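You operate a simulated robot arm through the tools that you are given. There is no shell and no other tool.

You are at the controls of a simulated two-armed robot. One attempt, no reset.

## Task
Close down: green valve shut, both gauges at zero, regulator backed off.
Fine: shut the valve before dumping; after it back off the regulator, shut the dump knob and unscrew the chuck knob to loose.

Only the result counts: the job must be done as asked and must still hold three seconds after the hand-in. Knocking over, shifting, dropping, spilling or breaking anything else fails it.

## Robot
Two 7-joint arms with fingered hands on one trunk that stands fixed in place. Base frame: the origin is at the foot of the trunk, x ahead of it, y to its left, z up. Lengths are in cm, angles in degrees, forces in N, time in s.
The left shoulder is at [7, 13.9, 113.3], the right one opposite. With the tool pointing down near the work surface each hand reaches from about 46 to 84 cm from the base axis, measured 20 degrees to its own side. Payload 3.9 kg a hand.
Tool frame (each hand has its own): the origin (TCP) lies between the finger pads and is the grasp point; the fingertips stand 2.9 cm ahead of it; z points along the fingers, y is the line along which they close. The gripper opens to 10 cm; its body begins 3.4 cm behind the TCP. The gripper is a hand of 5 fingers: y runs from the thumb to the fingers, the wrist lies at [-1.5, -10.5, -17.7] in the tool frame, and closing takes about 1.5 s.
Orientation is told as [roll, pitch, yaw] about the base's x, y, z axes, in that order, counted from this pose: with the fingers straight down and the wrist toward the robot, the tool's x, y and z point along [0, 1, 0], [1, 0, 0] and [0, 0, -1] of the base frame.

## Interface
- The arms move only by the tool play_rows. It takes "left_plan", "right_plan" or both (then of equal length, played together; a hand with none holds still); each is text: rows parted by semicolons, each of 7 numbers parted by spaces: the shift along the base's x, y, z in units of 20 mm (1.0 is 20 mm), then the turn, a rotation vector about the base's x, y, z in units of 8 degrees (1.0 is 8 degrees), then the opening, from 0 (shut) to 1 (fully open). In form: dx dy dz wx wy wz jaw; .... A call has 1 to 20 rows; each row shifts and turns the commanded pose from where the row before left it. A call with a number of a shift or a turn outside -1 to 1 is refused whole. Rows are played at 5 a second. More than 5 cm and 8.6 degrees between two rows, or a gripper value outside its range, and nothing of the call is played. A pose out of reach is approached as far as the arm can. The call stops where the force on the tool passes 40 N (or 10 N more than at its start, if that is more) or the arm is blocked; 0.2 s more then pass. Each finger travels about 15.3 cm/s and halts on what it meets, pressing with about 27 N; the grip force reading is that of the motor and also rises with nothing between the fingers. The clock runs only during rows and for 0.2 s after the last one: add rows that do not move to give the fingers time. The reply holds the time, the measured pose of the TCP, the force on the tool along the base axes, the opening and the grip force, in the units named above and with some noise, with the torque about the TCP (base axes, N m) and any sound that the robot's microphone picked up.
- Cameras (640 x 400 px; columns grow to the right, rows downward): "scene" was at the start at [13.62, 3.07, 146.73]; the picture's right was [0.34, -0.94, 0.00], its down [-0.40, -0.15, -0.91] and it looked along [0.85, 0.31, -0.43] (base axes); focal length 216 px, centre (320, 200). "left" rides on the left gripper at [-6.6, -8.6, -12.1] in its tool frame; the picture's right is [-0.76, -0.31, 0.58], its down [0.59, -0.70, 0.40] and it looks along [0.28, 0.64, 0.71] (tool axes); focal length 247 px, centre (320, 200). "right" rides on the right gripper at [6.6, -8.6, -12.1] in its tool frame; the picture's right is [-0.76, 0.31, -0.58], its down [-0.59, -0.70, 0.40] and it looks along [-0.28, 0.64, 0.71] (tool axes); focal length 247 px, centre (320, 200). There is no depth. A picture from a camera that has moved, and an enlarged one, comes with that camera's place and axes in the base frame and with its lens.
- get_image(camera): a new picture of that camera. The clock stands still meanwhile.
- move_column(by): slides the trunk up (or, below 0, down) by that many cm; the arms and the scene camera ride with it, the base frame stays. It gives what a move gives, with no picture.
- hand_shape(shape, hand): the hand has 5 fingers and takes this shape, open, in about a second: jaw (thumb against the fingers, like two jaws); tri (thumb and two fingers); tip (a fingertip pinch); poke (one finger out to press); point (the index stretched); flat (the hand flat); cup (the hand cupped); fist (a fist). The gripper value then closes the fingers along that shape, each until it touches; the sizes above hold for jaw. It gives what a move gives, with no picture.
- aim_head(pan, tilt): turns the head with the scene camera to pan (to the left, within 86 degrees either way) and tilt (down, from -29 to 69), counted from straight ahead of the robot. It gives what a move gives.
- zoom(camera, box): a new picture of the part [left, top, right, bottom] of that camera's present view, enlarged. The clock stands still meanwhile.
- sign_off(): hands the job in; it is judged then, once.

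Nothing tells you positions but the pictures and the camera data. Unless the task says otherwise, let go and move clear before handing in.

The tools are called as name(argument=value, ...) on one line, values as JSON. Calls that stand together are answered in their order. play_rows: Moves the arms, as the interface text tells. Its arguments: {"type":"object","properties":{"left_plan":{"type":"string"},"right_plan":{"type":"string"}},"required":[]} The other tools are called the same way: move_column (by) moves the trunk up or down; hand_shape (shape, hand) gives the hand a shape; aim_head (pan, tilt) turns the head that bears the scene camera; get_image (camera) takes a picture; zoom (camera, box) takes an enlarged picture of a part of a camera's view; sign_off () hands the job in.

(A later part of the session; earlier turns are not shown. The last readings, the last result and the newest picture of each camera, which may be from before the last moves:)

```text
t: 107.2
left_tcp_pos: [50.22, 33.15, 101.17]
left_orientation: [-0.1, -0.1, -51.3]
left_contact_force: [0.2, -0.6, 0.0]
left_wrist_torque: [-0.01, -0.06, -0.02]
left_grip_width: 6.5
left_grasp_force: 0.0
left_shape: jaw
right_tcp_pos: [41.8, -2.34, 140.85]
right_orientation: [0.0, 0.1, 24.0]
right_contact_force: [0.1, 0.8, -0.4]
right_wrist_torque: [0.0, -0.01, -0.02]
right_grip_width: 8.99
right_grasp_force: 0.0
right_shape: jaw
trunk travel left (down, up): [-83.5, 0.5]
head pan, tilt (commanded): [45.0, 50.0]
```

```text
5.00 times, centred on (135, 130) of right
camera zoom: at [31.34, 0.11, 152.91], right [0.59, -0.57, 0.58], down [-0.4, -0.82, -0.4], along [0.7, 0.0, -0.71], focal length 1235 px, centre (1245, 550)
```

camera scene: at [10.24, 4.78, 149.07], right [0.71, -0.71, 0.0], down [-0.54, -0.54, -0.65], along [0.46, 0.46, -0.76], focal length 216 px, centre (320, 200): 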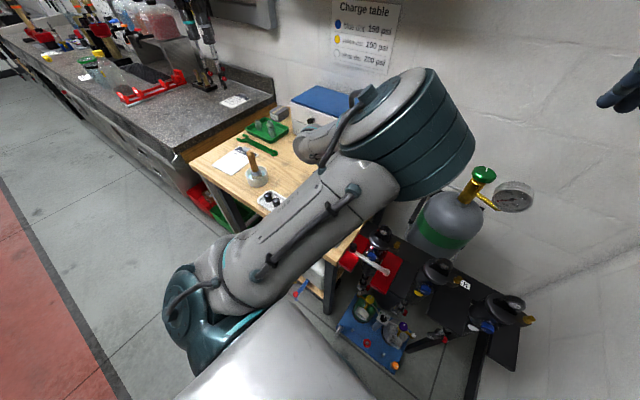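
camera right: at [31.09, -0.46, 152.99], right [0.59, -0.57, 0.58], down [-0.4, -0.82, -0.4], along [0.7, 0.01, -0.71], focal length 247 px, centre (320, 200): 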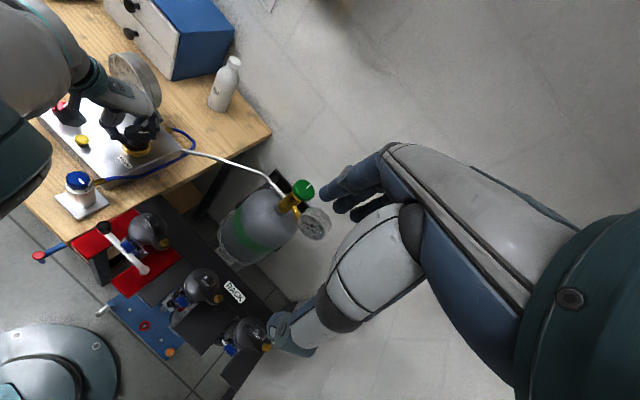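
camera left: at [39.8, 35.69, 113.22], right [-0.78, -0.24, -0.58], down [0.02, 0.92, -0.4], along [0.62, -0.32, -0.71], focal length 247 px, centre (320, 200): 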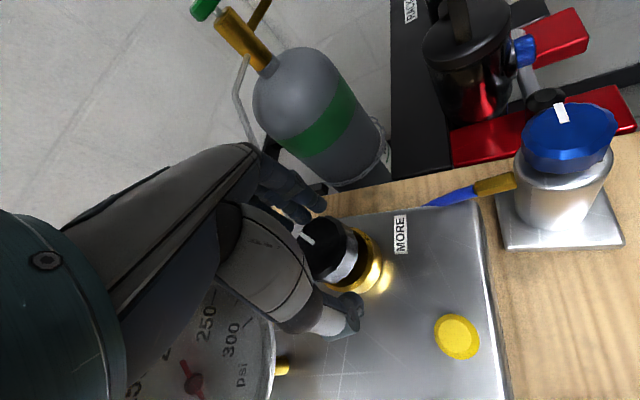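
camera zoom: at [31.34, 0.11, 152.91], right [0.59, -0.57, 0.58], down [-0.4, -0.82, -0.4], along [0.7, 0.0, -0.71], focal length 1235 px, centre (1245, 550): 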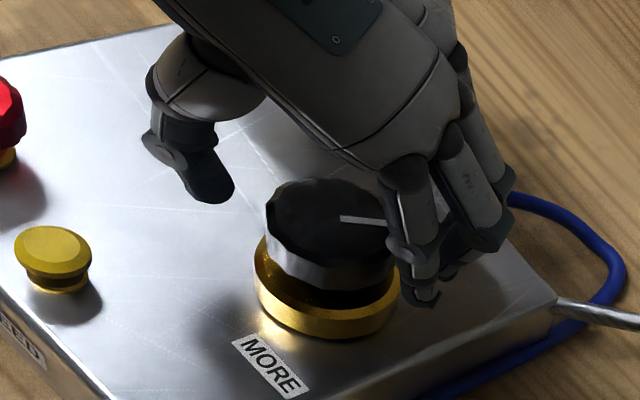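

The regulator mark has gone from about −56° to −21° and everything else is in place. Second stroke.

play_rows(left_plan="0 0 0 0 0 0 0.3; 0 0 0 0 0 0 0.15; 0 0 0 0 0 0 0.15; 0 0 0 0 0 0 0.15; 0 0 0 0 0 0 0.15; 0 0 0 0 0 0.5 0.15; 0 0 0 0 0 0.5 0.15; 0 0 0 0 0 0.5 0.15; 0 0 0 0 0 0.5 0.15; 0 0 0 0 0 0 0.15")

zoom(camera="right", box=[90, 90, 180, 170])

```text
t: 109.4
left_tcp_pos: [50.09, 33.02, 101.13]
left_orientation: [-0.1, -0.1, -35.1]
left_contact_force: [-0.5, -4.1, -2.7]
left_wrist_torque: [-0.13, -0.06, 0.0]
left_grip_width: 3.79
left_grasp_force: 26.7
left_shape: jaw
right_tcp_pos: [41.69, -2.6, 140.91]
right_orientation: [0.1, -0.1, 23.9]
right_contact_force: [-0.4, 0.3, -0.5]
right_wrist_torque: [-0.03, 0.01, 0.0]
right_grip_width: 8.97
right_grasp_force: 0.0
right_shape: jaw
trunk travel left (down, up): [-83.5, 0.5]
head pan, tilt (commanded): [45.0, 50.0]
```

```text
5.00 times, centred on (135, 130) of right
camera zoom: at [31.27, 0.05, 152.93], right [0.59, -0.57, 0.58], down [-0.4, -0.82, -0.4], along [0.7, 0.0, -0.71], focal length 1235 px, centre (1245, 550)
```

zoom: 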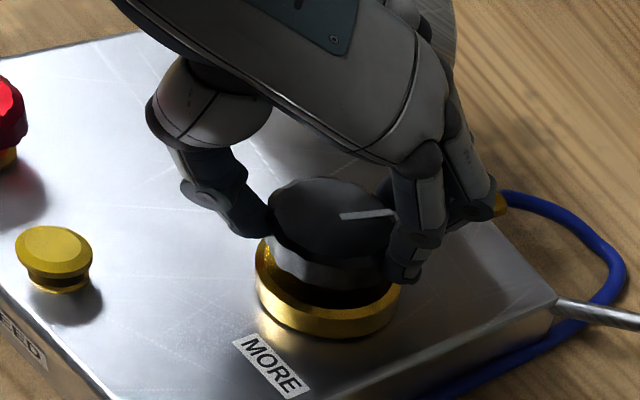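

play_rows(left_plan="0 0 0 0 0 0.5 0.15; 0 0 0 0 0 0.5 0.15; 0 0 0 0 0 0.5 0.15; 0 0 0 0 0 0 0.15")

zoom(camera="right", box=[90, 90, 180, 170])

```text
t: 110.4
left_tcp_pos: [50.03, 33.05, 101.19]
left_orientation: [-0.1, 0.1, -23.1]
left_contact_force: [0.6, -8.2, -3.4]
left_wrist_torque: [0.16, 0.06, -0.33]
left_grip_width: 3.77
left_grasp_force: 27.2
left_shape: jaw
right_tcp_pos: [41.57, -2.46, 140.86]
right_orientation: [0.2, -0.1, 24.1]
right_contact_force: [-0.3, -1.1, -0.4]
right_wrist_torque: [0.0, 0.03, 0.02]
right_grip_width: 8.99
right_grasp_force: 0.1
right_shape: jaw
trunk travel left (down, up): [-83.5, 0.5]
head pan, tilt (commanded): [45.0, 50.0]
```

```text
5.00 times, centred on (135, 130) of right
camera zoom: at [31.31, -0.03, 152.92], right [0.59, -0.57, 0.58], down [-0.4, -0.82, -0.4], along [0.7, 0.0, -0.71], focal length 1235 px, centre (1245, 550)
```

zoom: 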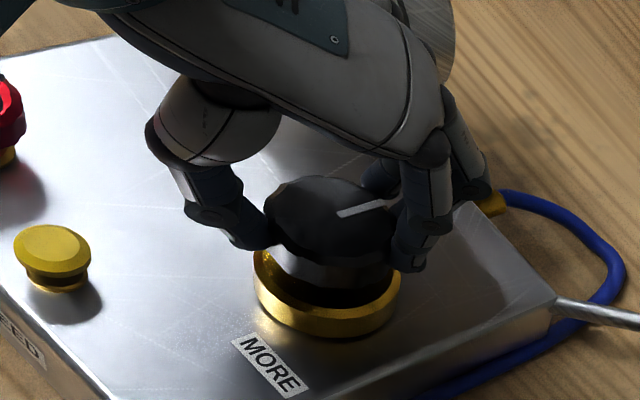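

The mark is now at about 0° and the torque has risen to 0.33 N·m, so the regulator is against its backed-off stop. A little more to make sure, then release.

play_rows(left_plan="0 0 0 0 0 0.4 0.15; 0 0 0 0 0 0.3 0.15; 0 0 0 0 0 0 0.15")

zoom(camera="right", box=[90, 90, 180, 170])

```text
t: 111.2
left_tcp_pos: [49.97, 32.77, 101.29]
left_orientation: [-0.2, 0.0, -17.6]
left_contact_force: [-4.3, -12.7, -7.8]
left_wrist_torque: [0.11, -0.22, -0.22]
left_grip_width: 3.7
left_grasp_force: 26.9
left_shape: jaw
right_tcp_pos: [41.67, -2.65, 140.88]
right_orientation: [0.2, -0.1, 24.0]
right_contact_force: [0.6, -0.2, 0.5]
right_wrist_torque: [0.03, -0.05, 0.05]
right_grip_width: 8.98
right_grasp_force: 0.2
right_shape: jaw
trunk travel left (down, up): [-83.5, 0.5]
head pan, tilt (commanded): [45.0, 50.0]
```

```text
5.00 times, centred on (135, 130) of right
camera zoom: at [31.24, -0.14, 152.93], right [0.59, -0.57, 0.58], down [-0.4, -0.82, -0.4], along [0.7, 0.0, -0.71], focal length 1235 px, centre (1245, 550)
```

zoom: 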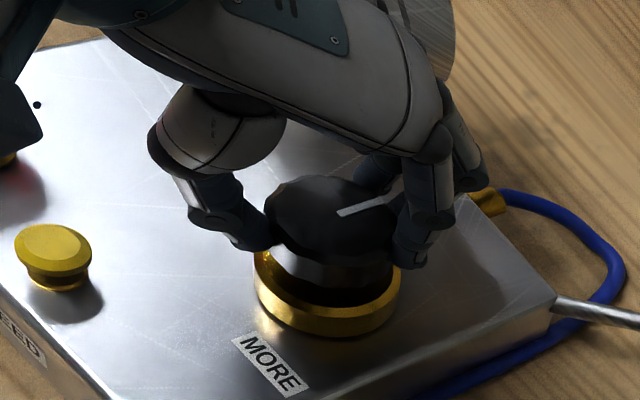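

play_rows(left_plan="0 0 0 0 0 0.4 0.15; 0 0 0 0 0 0 0.15")

zoom(camera="right", box=[90, 90, 180, 170])

```text
t: 111.8
left_tcp_pos: [50.1, 33.15, 101.21]
left_orientation: [-0.5, -0.2, -13.9]
left_contact_force: [-3.1, -16.0, -1.7]
left_wrist_torque: [-0.32, -0.13, -0.32]
left_grip_width: 3.75
left_grasp_force: 27.0
left_shape: jaw
right_tcp_pos: [41.57, -2.84, 140.93]
right_orientation: [0.2, 0.0, 24.0]
right_contact_force: [-0.2, 0.5, -0.2]
right_wrist_torque: [0.02, -0.01, -0.01]
right_grip_width: 8.99
right_grasp_force: 0.1
right_shape: jaw
trunk travel left (down, up): [-83.5, 0.5]
head pan, tilt (commanded): [45.0, 50.0]
```

```text
5.00 times, centred on (135, 130) of right
camera zoom: at [31.21, -0.25, 152.94], right [0.59, -0.57, 0.58], down [-0.4, -0.82, -0.4], along [0.7, 0.0, -0.71], focal length 1235 px, centre (1245, 550)
```

zoom: 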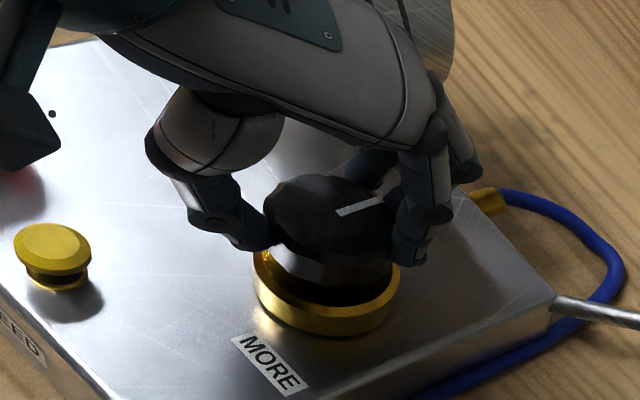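

It's firmly at the stop: the mark stays put while the hand slips. I'll release, rotate away from the gauge and lift.

play_rows(left_plan="0 0 0 0 0 0 0.4; 0 0 0 0 0 0 0.65; 0 0 0 0 0 0 0.65; 0 0 0 0 0 0 0.65; 0 0 0 0 0 -0.6 0.65; 0 0 0 0 0 -0.6 0.65; 0 0 0 0 0 -0.6 0.65; 0 0 0.8 0 0 0 0.65; 0 0 0.9 0 0 0 0.7; 0 0 1 0 0 0 0.7; 0 0 1 0 0 0 0.7; 0 0 1 0 0 0 0.7; 0 0 1 0 0 0 0.7; 0 0 1 0 0 0 0.7; 0 0 1 0 0 0 0.7; 0 0 0 0 0 0 0.7")

get_image(camera="left")

zoom(camera="right", box=[20, 80, 180, 220])

get_image(camera="scene")

```text
t: 115.2
left_tcp_pos: [49.78, 33.62, 116.59]
left_orientation: [-0.8, -0.4, -28.2]
left_contact_force: [0.4, 0.1, 0.0]
left_wrist_torque: [-0.01, 0.02, -0.02]
left_grip_width: 6.99
left_grasp_force: 0.1
left_shape: jaw
right_tcp_pos: [41.58, -2.35, 140.99]
right_orientation: [0.0, 0.0, 24.0]
right_contact_force: [-1.0, -0.6, -0.4]
right_wrist_torque: [0.0, 0.01, -0.02]
right_grip_width: 8.99
right_grasp_force: 0.0
right_shape: jaw
trunk travel left (down, up): [-83.5, 0.5]
head pan, tilt (commanded): [45.0, 50.0]
```

```text
taken
camera left: at [39.34, 32.11, 128.62], right [-0.63, -0.53, -0.57], down [-0.34, 0.85, -0.41], along [0.7, -0.07, -0.71], focal length 247 px, centre (320, 200)
```

left: 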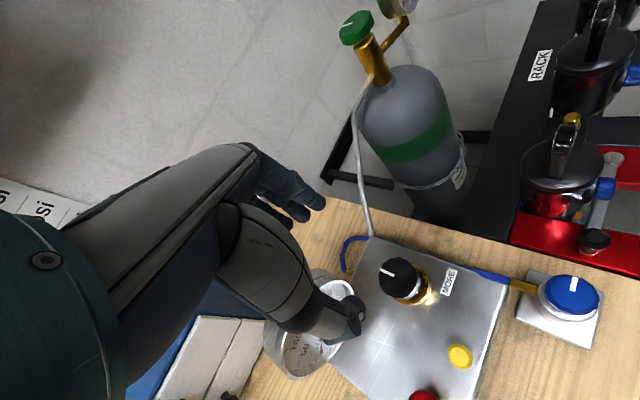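

```text
2.86 times, centred on (100, 150) of right
camera zoom: at [31.31, 0.16, 152.92], right [0.59, -0.57, 0.58], down [-0.4, -0.82, -0.4], along [0.7, 0.0, -0.71], focal length 706 px, centre (949, 343)
```

zoom: 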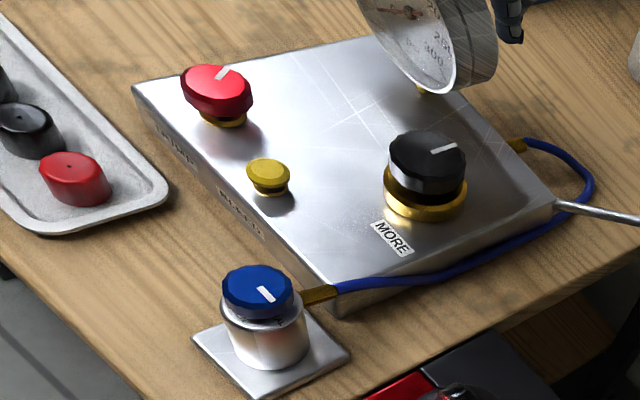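

```text
taken
camera scene: at [10.45, 5.37, 149.01], right [0.71, -0.71, 0.0], down [-0.54, -0.54, -0.64], along [0.45, 0.45, -0.77], focal length 216 px, centre (320, 200)
```

scene: 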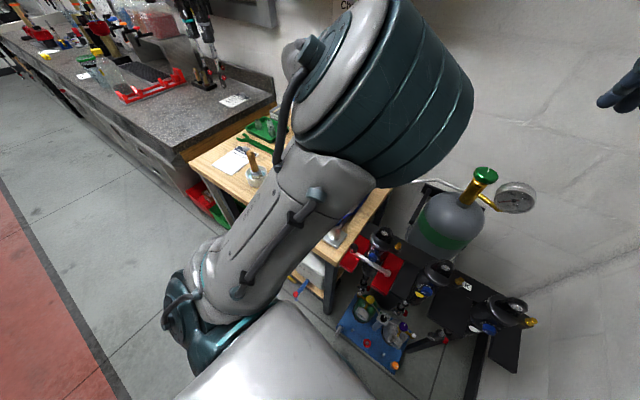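

The regulator is backed off and both gauges stay at zero. Next I'll close the dump: move back over the red knob at yaw about +24 so I can turn it clockwise.

play_rows(left_plan="-0.29 0.37 0 0 0 0.54 0.7; -0.29 0.37 0 0 0 0.54 0.7; -0.29 0.37 0 0 0 0.54 0.7; -0.29 0.37 0 0 0 0.54 0.7; -0.29 0.37 0 0 0 0.54 0.7; -0.29 0.37 0 0 0 0.54 0.7; -0.29 0.37 0 0 0 0.54 0.7; -0.29 0.37 0 0 0 0.54 0.7; -0.29 0.37 0 0 0 0.54 0.7; -0.29 0.37 0 0 0 0.54 0.7; -0.29 0.37 0 0 0 0.54 0.7; -0.29 0.37 0 0 0 0.54 0.7; 0 0 0 0 0 0 0.7; 0 0 0 0 0 0 0.7")

get_image(camera="left")

get_image(camera="scene")

```text
t: 118.2
left_tcp_pos: [43.04, 42.24, 116.21]
left_orientation: [-1.1, 0.3, 23.4]
left_contact_force: [0.7, 0.2, 0.4]
left_wrist_torque: [-0.01, 0.01, 0.03]
left_grip_width: 6.98
left_grasp_force: 0.1
left_shape: jaw
right_tcp_pos: [41.69, -2.38, 140.92]
right_orientation: [0.0, -0.1, 24.0]
right_contact_force: [0.2, -0.2, -0.5]
right_wrist_torque: [-0.01, -0.01, 0.03]
right_grip_width: 8.97
right_grasp_force: 0.1
right_shape: jaw
trunk travel left (down, up): [-83.5, 0.5]
head pan, tilt (commanded): [45.0, 50.0]
```

```text
taken
camera left: at [37.77, 33.07, 128.5], right [0.02, -0.83, -0.56], down [-0.88, 0.25, -0.41], along [0.48, 0.5, -0.72], focal length 247 px, centre (320, 200)
```

left: 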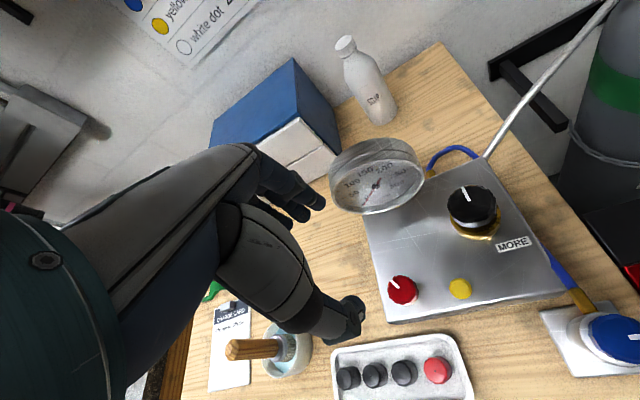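

```text
taken
camera scene: at [10.42, 5.37, 149.01], right [0.71, -0.71, 0.0], down [-0.54, -0.54, -0.64], along [0.45, 0.45, -0.77], focal length 216 px, centre (320, 200)
```

scene: 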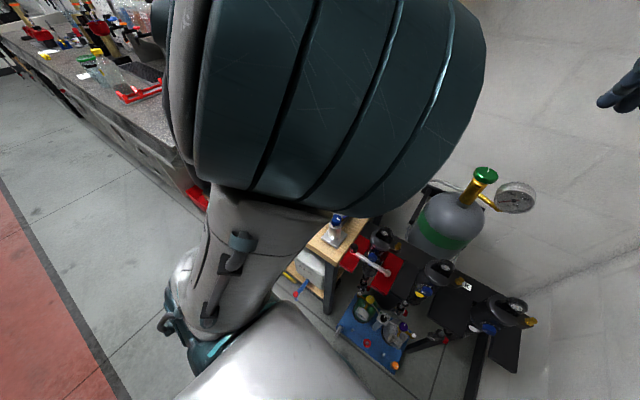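

play_rows(left_plan="-0.05 0.1 -0.9 0 0 0 0.7; -0.05 0.1 -0.9 0 0 0 0.7; 0 0 -0.9 0 0 0 0.7; 0 0 -0.9 0 0 0 0.7; 0 0 -0.9 0 0 0 0.7; 0 0 -0.9 0 0 0 0.7; 0 0 -0.8 0 0 0 0.7; 0 0 0 0 0 0 0.7; 0 0 0 0 0 0 0.7")

get_image(camera="left")

get_image(camera="scene")

```text
t: 120.2
left_tcp_pos: [42.89, 42.47, 104.24]
left_orientation: [-0.3, 0.1, 23.4]
left_contact_force: [0.2, -0.2, -0.2]
left_wrist_torque: [0.01, -0.02, 0.02]
left_grip_width: 7.01
left_grasp_force: 0.1
left_shape: jaw
right_tcp_pos: [41.73, -2.37, 140.87]
right_orientation: [0.0, -0.2, 24.0]
right_contact_force: [0.4, 0.6, 0.5]
right_wrist_torque: [0.01, -0.04, 0.02]
right_grip_width: 8.98
right_grasp_force: 0.0
right_shape: jaw
trunk travel left (down, up): [-83.5, 0.5]
head pan, tilt (commanded): [45.0, 50.0]
```

```text
taken
camera left: at [37.68, 33.2, 116.19], right [0.02, -0.82, -0.57], down [-0.88, 0.26, -0.4], along [0.48, 0.51, -0.72], focal length 247 px, centre (320, 200)
```

left: 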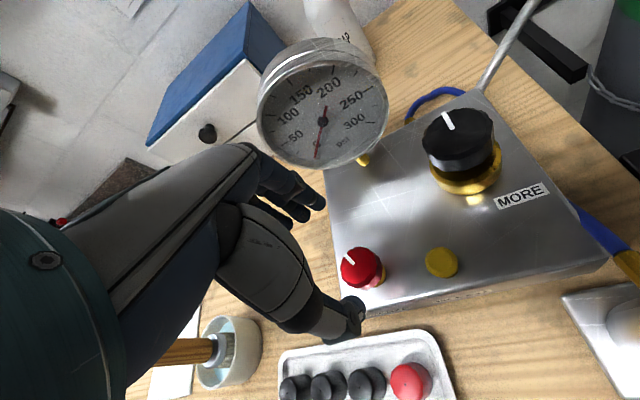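

```text
taken
camera scene: at [10.41, 5.37, 149.01], right [0.71, -0.71, 0.0], down [-0.54, -0.54, -0.64], along [0.45, 0.45, -0.77], focal length 216 px, centre (320, 200)
```

scene: 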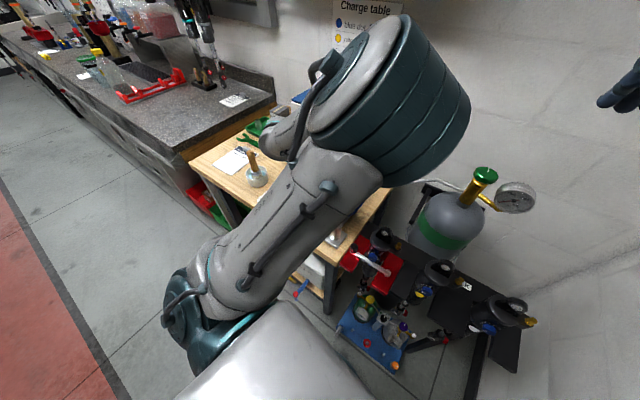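

play_rows(left_plan="-0.05 0.06 -0.8 0 0 0 0.7; 0 0 -0.8 0 0 0 0.7; 0 0 -0.8 0 0 0 0.7; 0 0 -0.5 0 0 0 0.7; 0 0 0 0 0 0 0.7; 0 0 0 0 0 0 0.7")

get_image(camera="left")

```text
t: 121.6
left_tcp_pos: [42.99, 42.44, 98.44]
left_orientation: [-0.1, -0.2, 23.1]
left_contact_force: [-0.1, 0.5, -0.2]
left_wrist_torque: [0.0, 0.01, -0.05]
left_grip_width: 6.99
left_grasp_force: 0.1
left_shape: jaw
right_tcp_pos: [41.68, -2.36, 140.91]
right_orientation: [0.0, -0.1, 23.9]
right_contact_force: [0.1, 0.0, 0.0]
right_wrist_torque: [0.0, -0.01, 0.0]
right_grip_width: 8.99
right_grasp_force: 0.1
right_shape: jaw
trunk travel left (down, up): [-83.5, 0.5]
head pan, tilt (commanded): [45.0, 50.0]
```

```text
taken
camera left: at [37.71, 33.18, 110.53], right [0.02, -0.82, -0.58], down [-0.88, 0.27, -0.4], along [0.48, 0.51, -0.71], focal length 247 px, centre (320, 200)
```

left: 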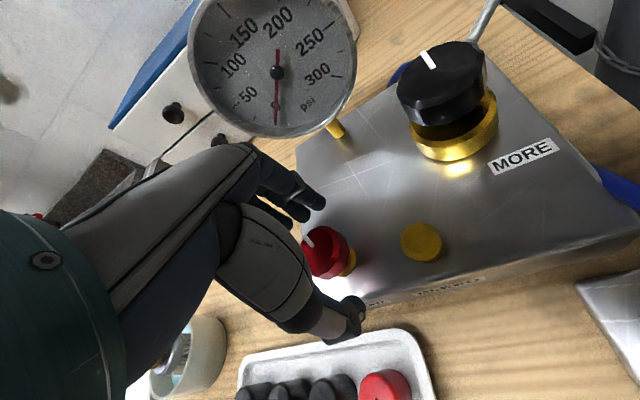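

play_rows(left_plan="-0.12 0.08 0 0 0 0 0.6; 0 0 0 0 0 0 0.4; 0 0 0 0 0 0 0.1; 0 0 0 0 0 0 0.05; 0 0 0 0 0 0 0.05; 0 0 0 0 0 0 0.05; 0 0 0 0 0 0 0.05; 0 0 0 0 0 -0.4 0.05; 0 0 0 0 0 -0.4 0.05; 0 0 0 0 0 -0.4 0.05; 0 0 0 0 0 -0.4 0.05; 0 0 0 0 0 -0.4 0.05; 0 0 0 0 0 -0.4 0.05; 0 0 0 0 0 0 0.05")

get_image(camera="left")

```text
t: 124.6
left_tcp_pos: [42.51, 42.79, 98.55]
left_orientation: [-0.1, 0.0, 3.9]
left_contact_force: [-4.7, -5.5, -6.4]
left_wrist_torque: [-0.1, 0.09, -0.01]
left_grip_width: 1.92
left_grasp_force: 26.8
left_shape: jaw
right_tcp_pos: [41.68, -2.42, 140.9]
right_orientation: [0.0, 0.0, 24.0]
right_contact_force: [-0.7, 0.5, 0.2]
right_wrist_torque: [-0.03, 0.02, -0.03]
right_grip_width: 8.99
right_grasp_force: 0.0
right_shape: jaw
trunk travel left (down, up): [-83.5, 0.5]
head pan, tilt (commanded): [45.0, 50.0]
```

```text
taken
camera left: at [34.57, 35.67, 110.55], right [-0.26, -0.78, -0.58], down [-0.74, 0.54, -0.4], along [0.62, 0.32, -0.71], focal length 247 px, centre (320, 200)
```

left: 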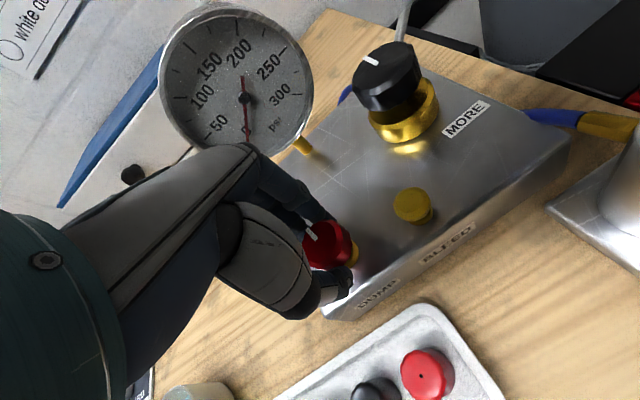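

play_rows(left_plan="0 0 0 0 0 -0.4 0.05; 0 0 0 0 0 -0.4 0.05; 0 0 0 0 0 -0.4 0.05; 0 0 0 0 0 -0.4 0.05; 0 0 0 0 0 0 0.05")

get_image(camera="left")

zoom(camera="right", box=[20, 70, 140, 170])

```text
t: 125.8
left_tcp_pos: [42.51, 42.79, 98.44]
left_orientation: [-0.1, -0.1, -9.0]
left_contact_force: [-3.2, -3.4, -3.8]
left_wrist_torque: [-0.06, 0.1, -0.05]
left_grip_width: 1.93
left_grasp_force: 27.1
left_shape: jaw
right_tcp_pos: [41.64, -2.4, 140.88]
right_orientation: [-0.1, -0.1, 24.0]
right_contact_force: [0.6, 0.1, 0.0]
right_wrist_torque: [0.01, -0.01, -0.01]
right_grip_width: 8.95
right_grasp_force: 0.0
right_shape: jaw
trunk travel left (down, up): [-83.5, 0.5]
head pan, tilt (commanded): [45.0, 50.0]
```

```text
taken
camera left: at [33.2, 37.65, 110.54], right [-0.42, -0.7, -0.58], down [-0.6, 0.69, -0.4], along [0.68, 0.18, -0.71], focal length 247 px, centre (320, 200)
```

left: 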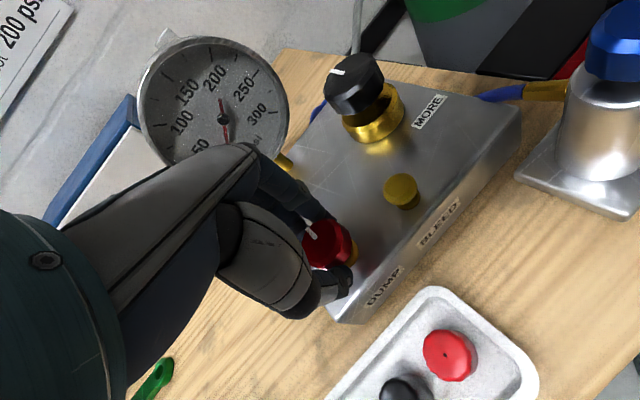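

```text
4.00 times, centred on (80, 120) of right
camera zoom: at [31.25, 0.09, 152.93], right [0.59, -0.57, 0.58], down [-0.4, -0.82, -0.4], along [0.7, 0.0, -0.71], focal length 988 px, centre (1280, 520)
```

zoom: 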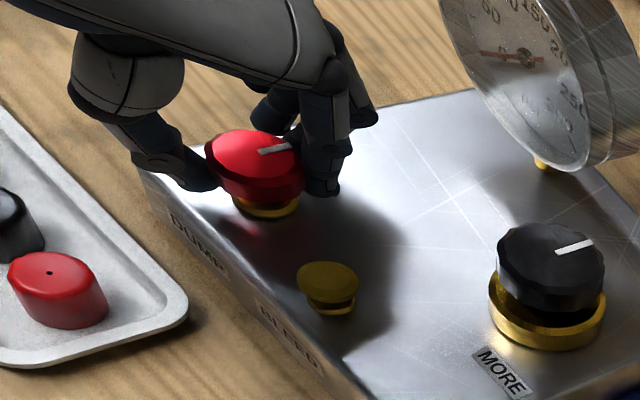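

play_rows(left_plan="0 0 0 0 0 -0.4 0.05; 0 0 0 0 0 -0.4 0.05; 0 0 0 0 0 -0.4 0.05; 0 0 0 0 0 0 0.05")

zoom(camera="right", box=[20, 70, 140, 170])

```text
t: 126.8
left_tcp_pos: [42.61, 42.85, 98.56]
left_orientation: [-0.1, -0.1, -18.6]
left_contact_force: [-1.6, 5.5, -1.6]
left_wrist_torque: [0.1, 0.05, 0.18]
left_grip_width: 1.97
left_grasp_force: 26.7
left_shape: jaw
right_tcp_pos: [41.69, -2.15, 140.91]
right_orientation: [0.0, 0.0, 24.0]
right_contact_force: [-0.1, 0.2, -0.2]
right_wrist_torque: [-0.03, 0.02, 0.01]
right_grip_width: 8.98
right_grasp_force: 0.1
right_shape: jaw
trunk travel left (down, up): [-83.5, 0.5]
head pan, tilt (commanded): [45.0, 50.0]
```

```text
4.00 times, centred on (80, 120) of right
camera zoom: at [31.25, 0.28, 152.93], right [0.59, -0.57, 0.58], down [-0.4, -0.82, -0.4], along [0.7, 0.0, -0.71], focal length 988 px, centre (1280, 520)
```

zoom: 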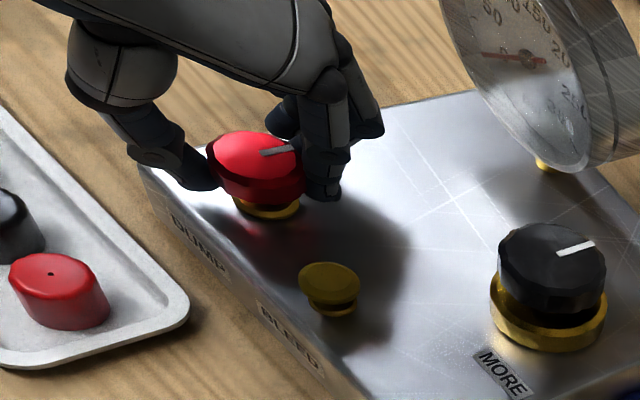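

play_rows(left_plan="0 0 0 0 0 -0.4 0.05; 0 0 0 0 0 -0.4 0.05; 0 0 0 0 0 0 0.05")

zoom(camera="right", box=[20, 70, 140, 170])

get_image(camera="left")

```text
t: 127.6
left_tcp_pos: [42.63, 42.97, 98.42]
left_orientation: [0.0, 0.0, -25.0]
left_contact_force: [2.1, 8.8, 2.1]
left_wrist_torque: [0.18, 0.03, 0.31]
left_grip_width: 1.95
left_grasp_force: 27.0
left_shape: jaw
right_tcp_pos: [41.61, -2.2, 140.97]
right_orientation: [0.0, 0.0, 24.0]
right_contact_force: [0.3, 0.5, 0.1]
right_wrist_torque: [0.01, -0.03, -0.05]
right_grip_width: 8.95
right_grasp_force: 0.1
right_shape: jaw
trunk travel left (down, up): [-83.5, 0.5]
head pan, tilt (commanded): [45.0, 50.0]
```

```text
4.00 times, centred on (80, 120) of right
camera zoom: at [31.3, 0.35, 152.92], right [0.59, -0.57, 0.58], down [-0.4, -0.82, -0.4], along [0.7, 0.0, -0.71], focal length 988 px, centre (1280, 520)
```

zoom: 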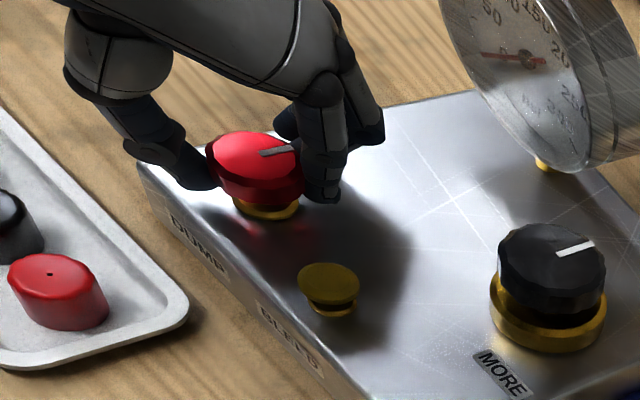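

```text
taken
camera left: at [32.19, 40.63, 110.48], right [-0.6, -0.56, -0.58], down [-0.39, 0.83, -0.4], along [0.7, -0.02, -0.71], focal length 247 px, centre (320, 200)
```

left: 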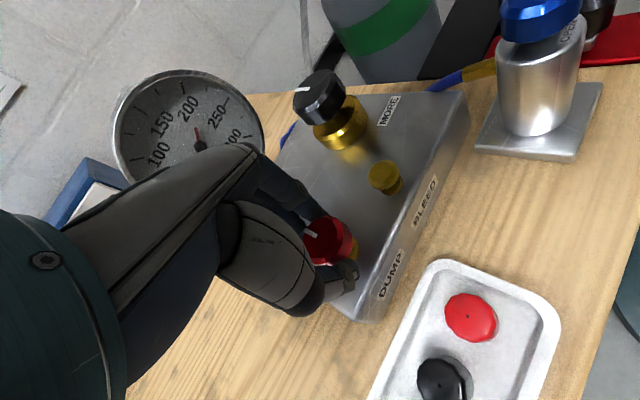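

The dump knob is at its shut stop: torque is rising and the mark doesn't move. I'll release, lift and read the chuck ring labels from the current left view.

play_rows(left_plan="0 0 0 0 0 0.2 0.2; 0 0 0 0 0 0 0.6; 0 0 0 0 0 0 0.65; 0 0 0 0 0 0 0.65; 0 0 0.7 0 0 0 0.65; 0 0 0.8 0 0 0 0.65; 0 0 1 0 0 0 0.65; 0 0 1 0 0 0 0.65; 0 0 1 0 0 0 0.65; 0 0 0 0 0 0 0.65")

get_image(camera="left")

zoom(camera="right", box=[20, 70, 180, 220])

```text
t: 129.8
left_tcp_pos: [42.83, 42.89, 107.47]
left_orientation: [-0.1, -0.1, -23.3]
left_contact_force: [0.2, 0.7, -1.2]
left_wrist_torque: [0.01, -0.01, -0.01]
left_grip_width: 6.48
left_grasp_force: 0.0
left_shape: jaw
right_tcp_pos: [41.69, -2.29, 140.92]
right_orientation: [-0.1, -0.1, 23.9]
right_contact_force: [-0.4, 0.4, 0.3]
right_wrist_torque: [0.04, -0.02, 0.02]
right_grip_width: 8.98
right_grasp_force: 0.1
right_shape: jaw
trunk travel left (down, up): [-83.5, 0.5]
head pan, tilt (commanded): [45.0, 50.0]
```

```text
taken
camera left: at [32.42, 40.29, 119.5], right [-0.58, -0.57, -0.58], down [-0.41, 0.82, -0.4], along [0.7, 0.0, -0.71], focal length 247 px, centre (320, 200)
```

left: 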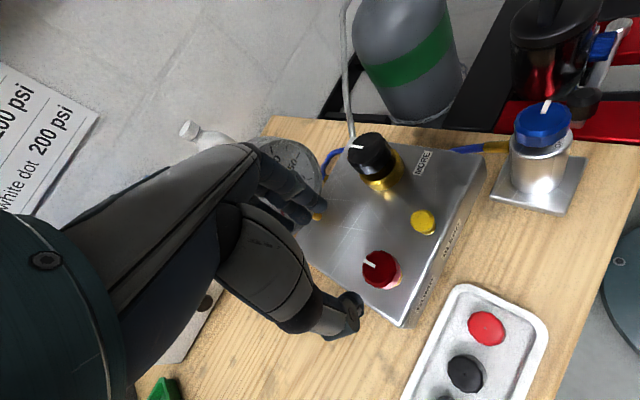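

```text
2.67 times, centred on (100, 145) of right
camera zoom: at [31.28, 0.17, 152.92], right [0.59, -0.57, 0.58], down [-0.4, -0.82, -0.4], along [0.7, 0.0, -0.71], focal length 659 px, centre (907, 347)
```

zoom: 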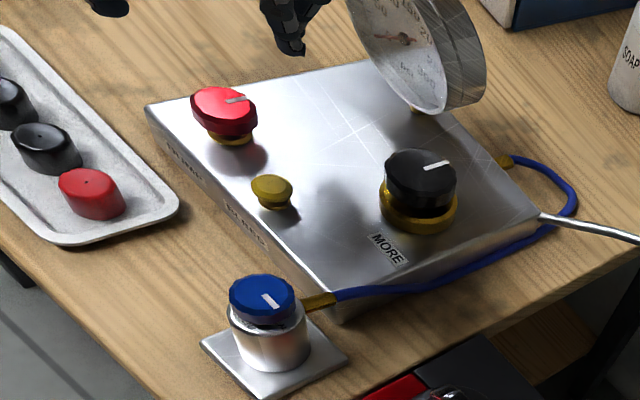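

zoom(camera="left", box=[490, 90, 600, 210])

zoom(camera="right", box=[55, 165, 110, 215])

zoom(camera="scene", box=[300, 200, 360, 260])

```text
3.33 times, centred on (545, 150) of left
camera zoom: at [32.42, 40.29, 119.5], right [-0.58, -0.57, -0.58], down [-0.41, 0.82, -0.4], along [0.7, 0.0, -0.71], focal length 823 px, centre (-430, 367)
```

zoom: 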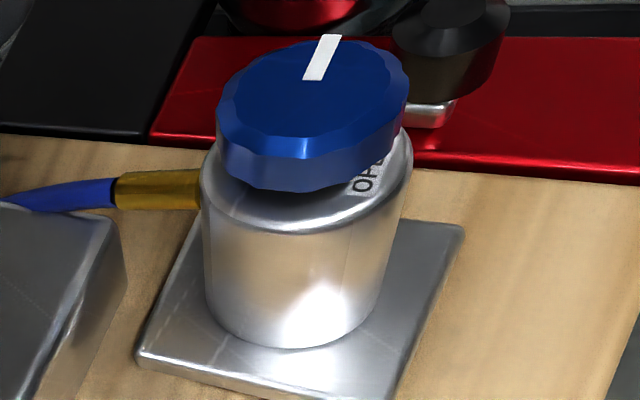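

```text
8.00 times, centred on (82, 190) of right
camera zoom: at [31.28, 0.17, 152.92], right [0.59, -0.57, 0.58], down [-0.4, -0.82, -0.4], along [0.7, 0.0, -0.71], focal length 1976 px, centre (2220, 280)
```

zoom: 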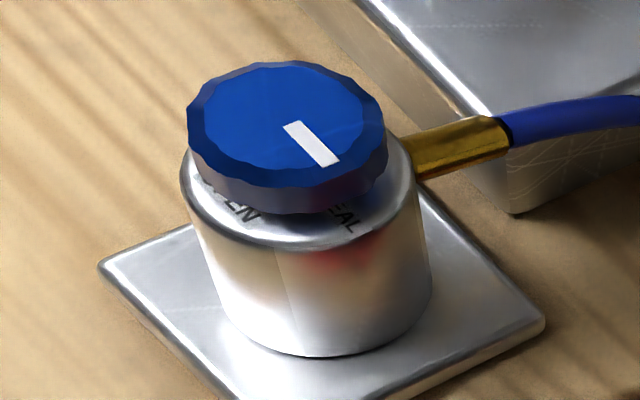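

```text
6.67 times, centred on (330, 230) of scene
camera zoom: at [10.43, 5.39, 149.01], right [0.71, -0.71, 0.0], down [-0.54, -0.54, -0.64], along [0.45, 0.45, -0.77], focal length 1439 px, centre (253, 0)
```

zoom: 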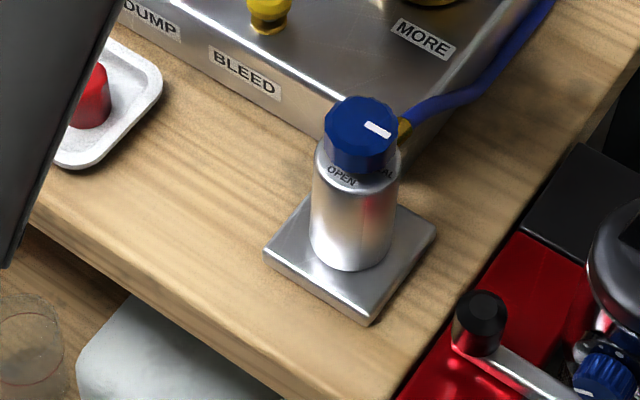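

Chuck: the mark points at SEAL, and OPEN lies three-quarters of a turn counter-clockwise, which fits unscrewing. The right arm has the better reach there, so I'll first park the left arm up and to the left in stages.

play_rows(left_plan="0 0 1 0 0 0.5 0.7; 0 0 1 0 0 0.5 0.7; 0 0 1 0 0 0.5 0.7; 0 0 1 0 0 0.5 0.7; 0 0 1 0 0 0.5 0.7; -0.2 0.3 1 0 0 0.5 0.7; -0.2 0.3 1 0 0 0.5 0.7; -0.2 0.3 1 0 0 0.5 0.7; -0.3 0.5 1 0 0 0.5 0.7; -0.3 0.5 1 0 0 0.5 0.7; 0 0 0 0 0 0 0.7")

get_image(camera="scene")

get_image(camera="right")

```text
t: 132.2
left_tcp_pos: [39.82, 47.06, 127.25]
left_orientation: [-1.8, -0.3, 17.4]
left_contact_force: [0.2, 0.1, -0.1]
left_wrist_torque: [0.01, 0.02, -0.01]
left_grip_width: 6.96
left_grasp_force: 0.0
left_shape: jaw
right_tcp_pos: [41.71, -2.35, 140.84]
right_orientation: [0.0, 0.0, 24.0]
right_contact_force: [0.1, 0.2, 0.1]
right_wrist_torque: [-0.02, -0.04, 0.02]
right_grip_width: 8.99
right_grasp_force: 0.0
right_shape: jaw
trunk travel left (down, up): [-83.5, 0.5]
head pan, tilt (commanded): [45.0, 50.0]
```

```text
taken
camera scene: at [10.45, 5.39, 149.01], right [0.71, -0.71, 0.0], down [-0.54, -0.54, -0.64], along [0.45, 0.45, -0.77], focal length 216 px, centre (320, 200)
```

scene: 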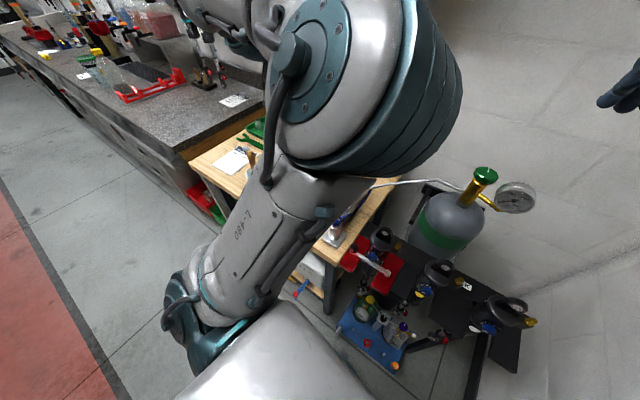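

```text
taken
camera right: at [31.3, 0.17, 152.92], right [0.59, -0.57, 0.58], down [-0.4, -0.82, -0.4], along [0.7, 0.0, -0.71], focal length 247 px, centre (320, 200)
```

right: 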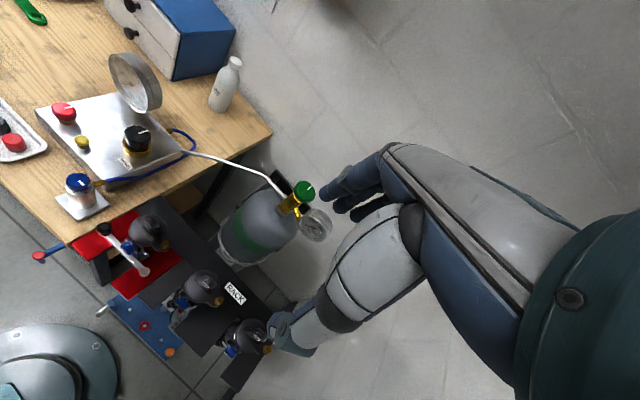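

play_rows(left_plan="-0.3 0.9 0.5 0 0 0.3 0.7; -0.3 0.9 0.5 0 0 0.3 0.7; -0.3 0.9 0.5 0 0 0.3 0.7; -0.3 0.9 0.5 0 0 0.3 0.7; -0.3 0.9 0.5 0 0 0.3 0.7; -0.3 0.9 0.5 0 0 0.3 0.7; -0.3 0.9 0.5 0 0 0.3 0.7; -0.3 0.9 0.5 0 0 0.3 0.7; 0 0 0 0 0 0 0.7")

get_image(camera="scene")

get_image(camera="left")

```text
t: 134.2
left_tcp_pos: [35.49, 61.22, 135.32]
left_orientation: [0.0, -0.2, 35.9]
left_contact_force: [0.3, -0.2, -1.2]
left_wrist_torque: [0.03, -0.01, 0.0]
left_grip_width: 7.0
left_grasp_force: 0.0
left_shape: jaw
right_tcp_pos: [41.61, -2.48, 140.98]
right_orientation: [0.0, -0.1, 24.0]
right_contact_force: [0.7, -0.1, 0.1]
right_wrist_torque: [0.02, 0.04, 0.03]
right_grip_width: 8.97
right_grasp_force: 0.1
right_shape: jaw
trunk travel left (down, up): [-83.5, 0.5]
head pan, tilt (commanded): [45.0, 50.0]
```

```text
taken
camera scene: at [10.42, 5.31, 149.02], right [0.71, -0.71, 0.0], down [-0.54, -0.54, -0.64], along [0.45, 0.45, -0.77], focal length 216 px, centre (320, 200)
```

scene: 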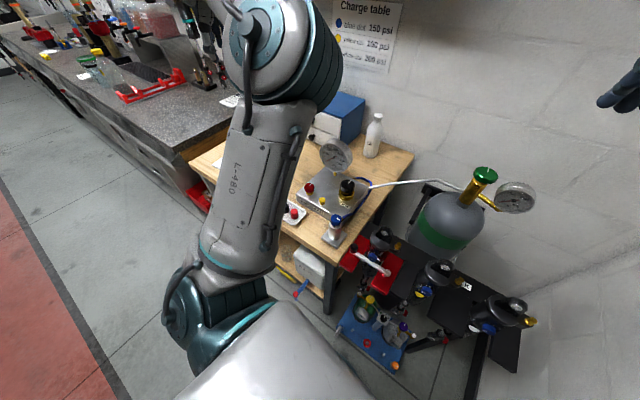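

```text
taken
camera left: at [32.34, 50.77, 147.42], right [0.2, -0.79, -0.58], down [-0.91, 0.06, -0.4], along [0.36, 0.61, -0.71], focal length 247 px, centre (320, 200)
```

left: 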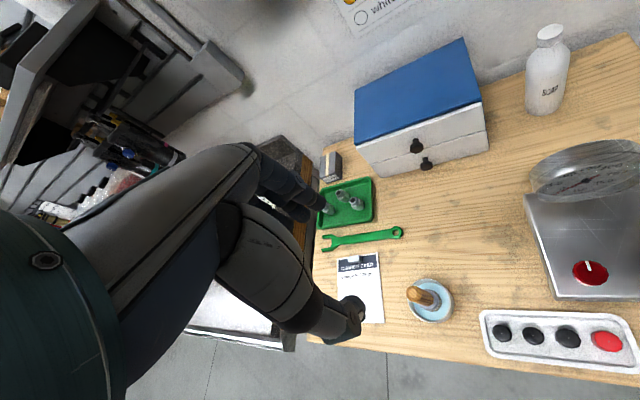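

play_rows(left_plan="-0.75 0.35 -0.4 0 0 0.43 0.7; -0.75 0.35 -0.4 0 0 0.43 0.7; -0.75 0.35 -0.4 0 0 0.43 0.7; -0.75 0.35 -0.4 0 0 0.43 0.7; -0.75 0.35 -0.4 0 0 0.43 0.7; -0.75 0.35 -0.4 0 0 0.43 0.7; -0.75 0.35 -0.4 0 0 0.43 0.7; 0 0 0 0 0 0 0.7")

get_image(camera="scene")

get_image(camera="left")

```text
t: 136.0
left_tcp_pos: [24.89, 66.1, 129.74]
left_orientation: [-0.2, -0.1, 60.1]
left_contact_force: [0.7, 0.7, -0.2]
left_wrist_torque: [0.01, 0.0, 0.0]
left_grip_width: 6.98
left_grasp_force: 0.2
left_shape: jaw
right_tcp_pos: [41.69, -2.44, 140.87]
right_orientation: [0.1, -0.1, 24.0]
right_contact_force: [-0.1, 0.0, -0.7]
right_wrist_torque: [-0.01, 0.03, 0.01]
right_grip_width: 8.99
right_grasp_force: 0.2
right_shape: jaw
trunk travel left (down, up): [-83.5, 0.5]
head pan, tilt (commanded): [45.0, 50.0]
```

```text
taken
camera scene: at [10.42, 5.33, 149.01], right [0.71, -0.71, 0.0], down [-0.54, -0.54, -0.64], along [0.45, 0.45, -0.77], focal length 216 px, centre (320, 200)
```

scene: 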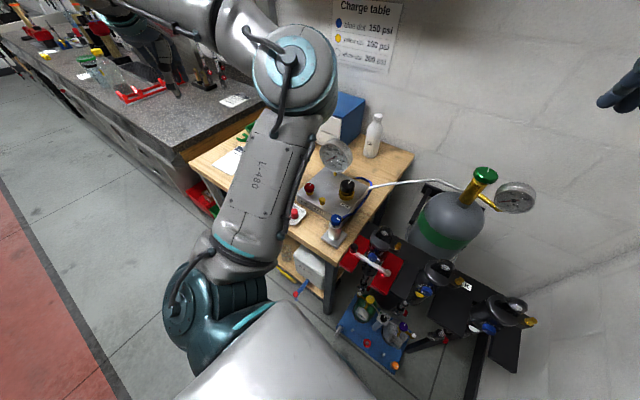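

```text
taken
camera left: at [26.26, 55.29, 141.82], right [0.5, -0.64, -0.58], down [-0.86, -0.31, -0.4], along [0.08, 0.7, -0.71], focal length 247 px, centre (320, 200)
```

left: 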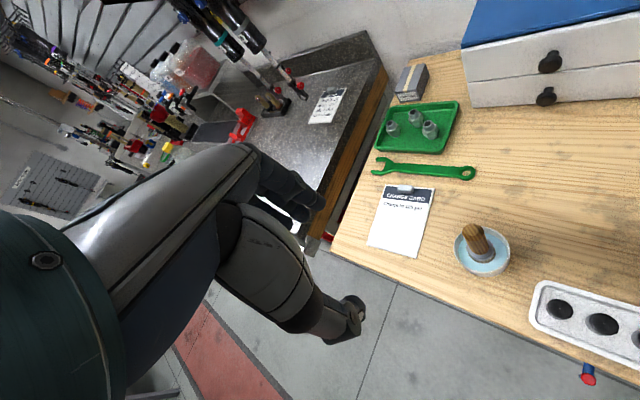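

aim_head(pan=-15, tilt=40)

get_image(camera="scene")

```text
t: 137.3
left_tcp_pos: [24.86, 65.99, 129.77]
left_orientation: [-0.1, 0.0, 60.0]
left_contact_force: [0.1, -1.6, -0.4]
left_wrist_torque: [-0.02, 0.0, -0.03]
left_grip_width: 7.0
left_grasp_force: 0.1
left_shape: jaw
right_tcp_pos: [41.61, -2.33, 140.99]
right_orientation: [0.0, -0.1, 24.0]
right_contact_force: [0.6, -0.3, 0.3]
right_wrist_torque: [0.03, -0.03, 0.02]
right_grip_width: 8.97
right_grasp_force: 0.1
right_shape: jaw
trunk travel left (down, up): [-83.5, 0.5]
head pan, tilt (commanded): [-15.0, 40.0]
```

```text
taken
camera scene: at [13.19, -2.27, 150.43], right [-0.26, -0.97, 0.0], down [-0.62, 0.17, -0.77], along [0.74, -0.2, -0.64], focal length 216 px, centre (320, 200)
```

scene: 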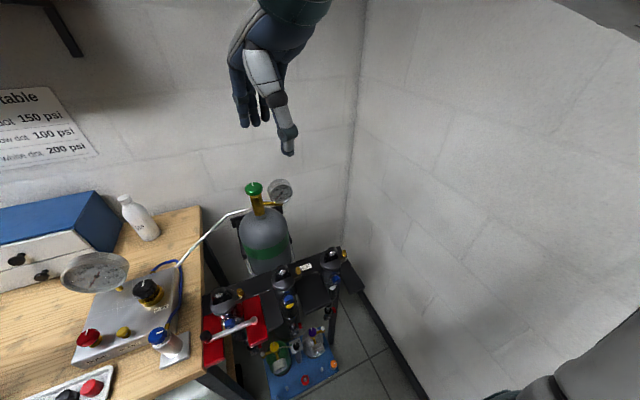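

The right arm's elbow is out to the right, which is good. I'll bring the right hand down and across toward the chuck in stages, keeping above the pots.

play_rows(right_plan="-0.1 0.3 -1 0 0 0.1 0.8; -0.1 0.3 -1 0 0 0.1 0.8; -0.1 0.3 -1 0 0 0.1 0.8; -0.1 0.3 -1 0 0 0.1 0.8; -0.1 0.3 -1 0 0 0.1 0.8; -0.1 0.3 -1 0 0 0.1 0.8; -0.1 0.3 -1 0 0 0.1 0.8; -0.1 0.3 -1 0 0 0.1 0.8; -0.1 0.3 -1 0 0 0.1 0.8; -0.1 0.3 -1 0 0 0.1 0.8; -0.1 0.3 -1 0 0 0.1 0.8; -0.1 0.3 -1 0 0 0.1 0.8; -0.1 0.3 -1 0 0 0.1 0.8; 0 0 0 0 0 0 0.8")

aim_head(pan=20, tilt=50)

get_image(camera="scene")

get_image(camera="right")

```text
t: 140.3
left_tcp_pos: [24.78, 66.08, 129.73]
left_orientation: [-0.1, -0.1, 59.9]
left_contact_force: [0.0, 0.3, -0.2]
left_wrist_torque: [-0.06, 0.01, 0.0]
left_grip_width: 6.97
left_grasp_force: 0.1
left_shape: jaw
right_tcp_pos: [39.1, 5.45, 114.96]
right_orientation: [-0.1, -0.1, 34.4]
right_contact_force: [-0.2, -0.1, -0.4]
right_wrist_torque: [0.01, -0.02, 0.01]
right_grip_width: 8.01
right_grasp_force: 0.0
right_shape: jaw
trunk travel left (down, up): [-83.5, 0.5]
head pan, tilt (commanded): [-15.0, 40.0]
```

```text
t: 141.3
left_tcp_pos: [24.83, 65.96, 129.67]
left_orientation: [0.0, -0.2, 59.9]
left_contact_force: [-0.2, 0.0, -0.5]
left_wrist_torque: [-0.05, 0.02, -0.01]
left_grip_width: 7.04
left_grasp_force: 0.1
left_shape: jaw
right_tcp_pos: [39.14, 5.45, 114.91]
right_orientation: [0.0, -0.2, 34.4]
right_contact_force: [0.0, -0.3, -0.4]
right_wrist_torque: [0.0, -0.01, -0.02]
right_grip_width: 8.03
right_grasp_force: 0.1
right_shape: jaw
trunk travel left (down, up): [-83.5, 0.5]
head pan, tilt (commanded): [20.0, 50.0]
```

```text
taken
camera scene: at [12.21, 2.55, 149.02], right [0.34, -0.94, 0.0], down [-0.72, -0.26, -0.64], along [0.6, 0.22, -0.77], focal length 216 px, centre (320, 200)
```

scene: 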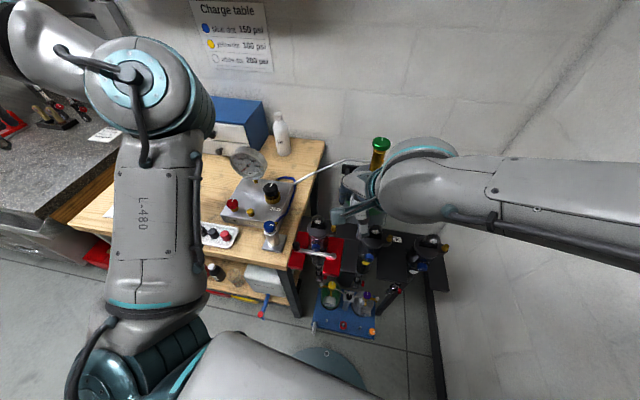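

```text
taken
camera right: at [28.44, 5.98, 126.95], right [0.68, -0.45, 0.58], down [-0.25, -0.88, -0.4], along [0.69, 0.13, -0.71], focal length 247 px, centre (320, 200)
```

right: 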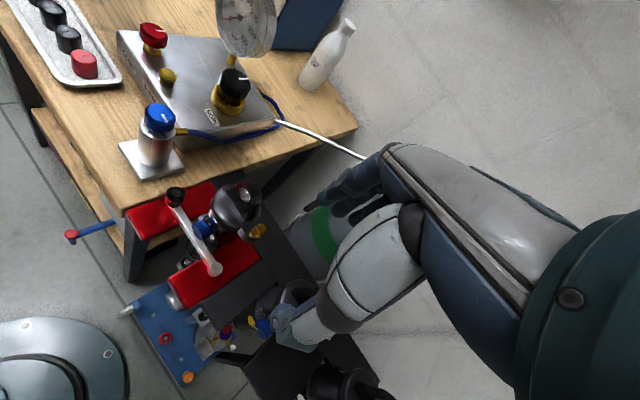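

play_rows(right_plan="-0.05 0.9 -0.2 0 0 0 0.7; -0.05 0.9 -0.2 0 0 0 0.7; -0.05 0.9 -0.2 0 0 0 0.7; -0.05 0.9 -0.2 0 0 0 0.7; -0.05 0.9 -0.2 0 0 0 0.7; -0.05 0.9 -0.2 0 0 0 0.7; -0.05 0.9 -0.2 0 0 0 0.7; -0.05 0.9 -0.2 0 0 0 0.7; -0.05 0.9 -0.2 0 0 0 0.7; -0.05 0.9 -0.2 0 0 0 0.7; -0.05 0.9 -0.2 0 0 0 0.7; 0 0.7 -0.2 0 0 0 0.7; 0 0 0 0 0 0 0.7")

get_image(camera="scene")

get_image(camera="right")

```text
t: 144.3
left_tcp_pos: [24.73, 66.07, 129.73]
left_orientation: [-0.1, 0.0, 59.8]
left_contact_force: [-0.3, -0.8, -0.3]
left_wrist_torque: [0.04, -0.02, 0.0]
left_grip_width: 6.96
left_grasp_force: 0.1
left_shape: jaw
right_tcp_pos: [38.47, 26.74, 113.77]
right_orientation: [2.6, -3.0, 33.6]
right_contact_force: [-0.1, 0.4, -0.1]
right_wrist_torque: [0.01, -0.02, -0.02]
right_grip_width: 7.03
right_grasp_force: 0.2
right_shape: jaw
trunk travel left (down, up): [-83.5, 0.5]
head pan, tilt (commanded): [20.0, 50.0]
stopped in row 13 (right hand): the arm was blocked; the commanded pose is now the measured one
```

```text
taken
camera scene: at [12.16, 2.52, 149.02], right [0.34, -0.94, 0.0], down [-0.72, -0.26, -0.64], along [0.6, 0.22, -0.77], focal length 216 px, centre (320, 200)
```

scene: 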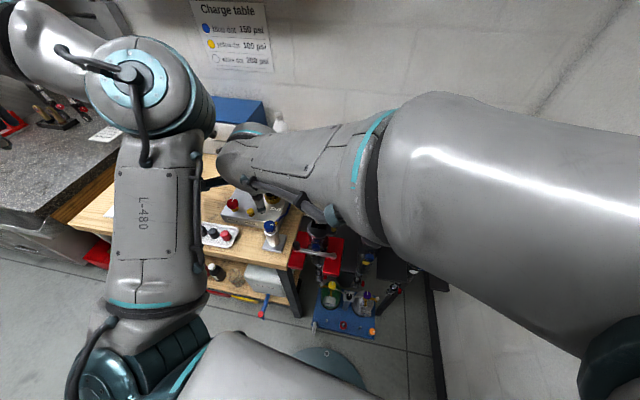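

```text
taken
camera right: at [27.68, 26.63, 125.52], right [0.66, -0.5, 0.56], down [-0.25, -0.85, -0.46], along [0.7, 0.17, -0.69], focal length 247 px, centre (320, 200)
```

right: 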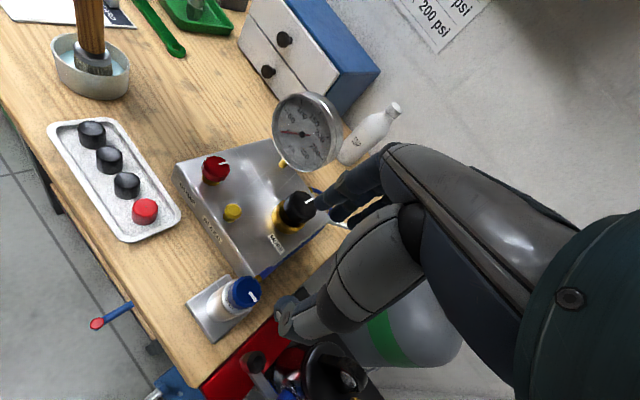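

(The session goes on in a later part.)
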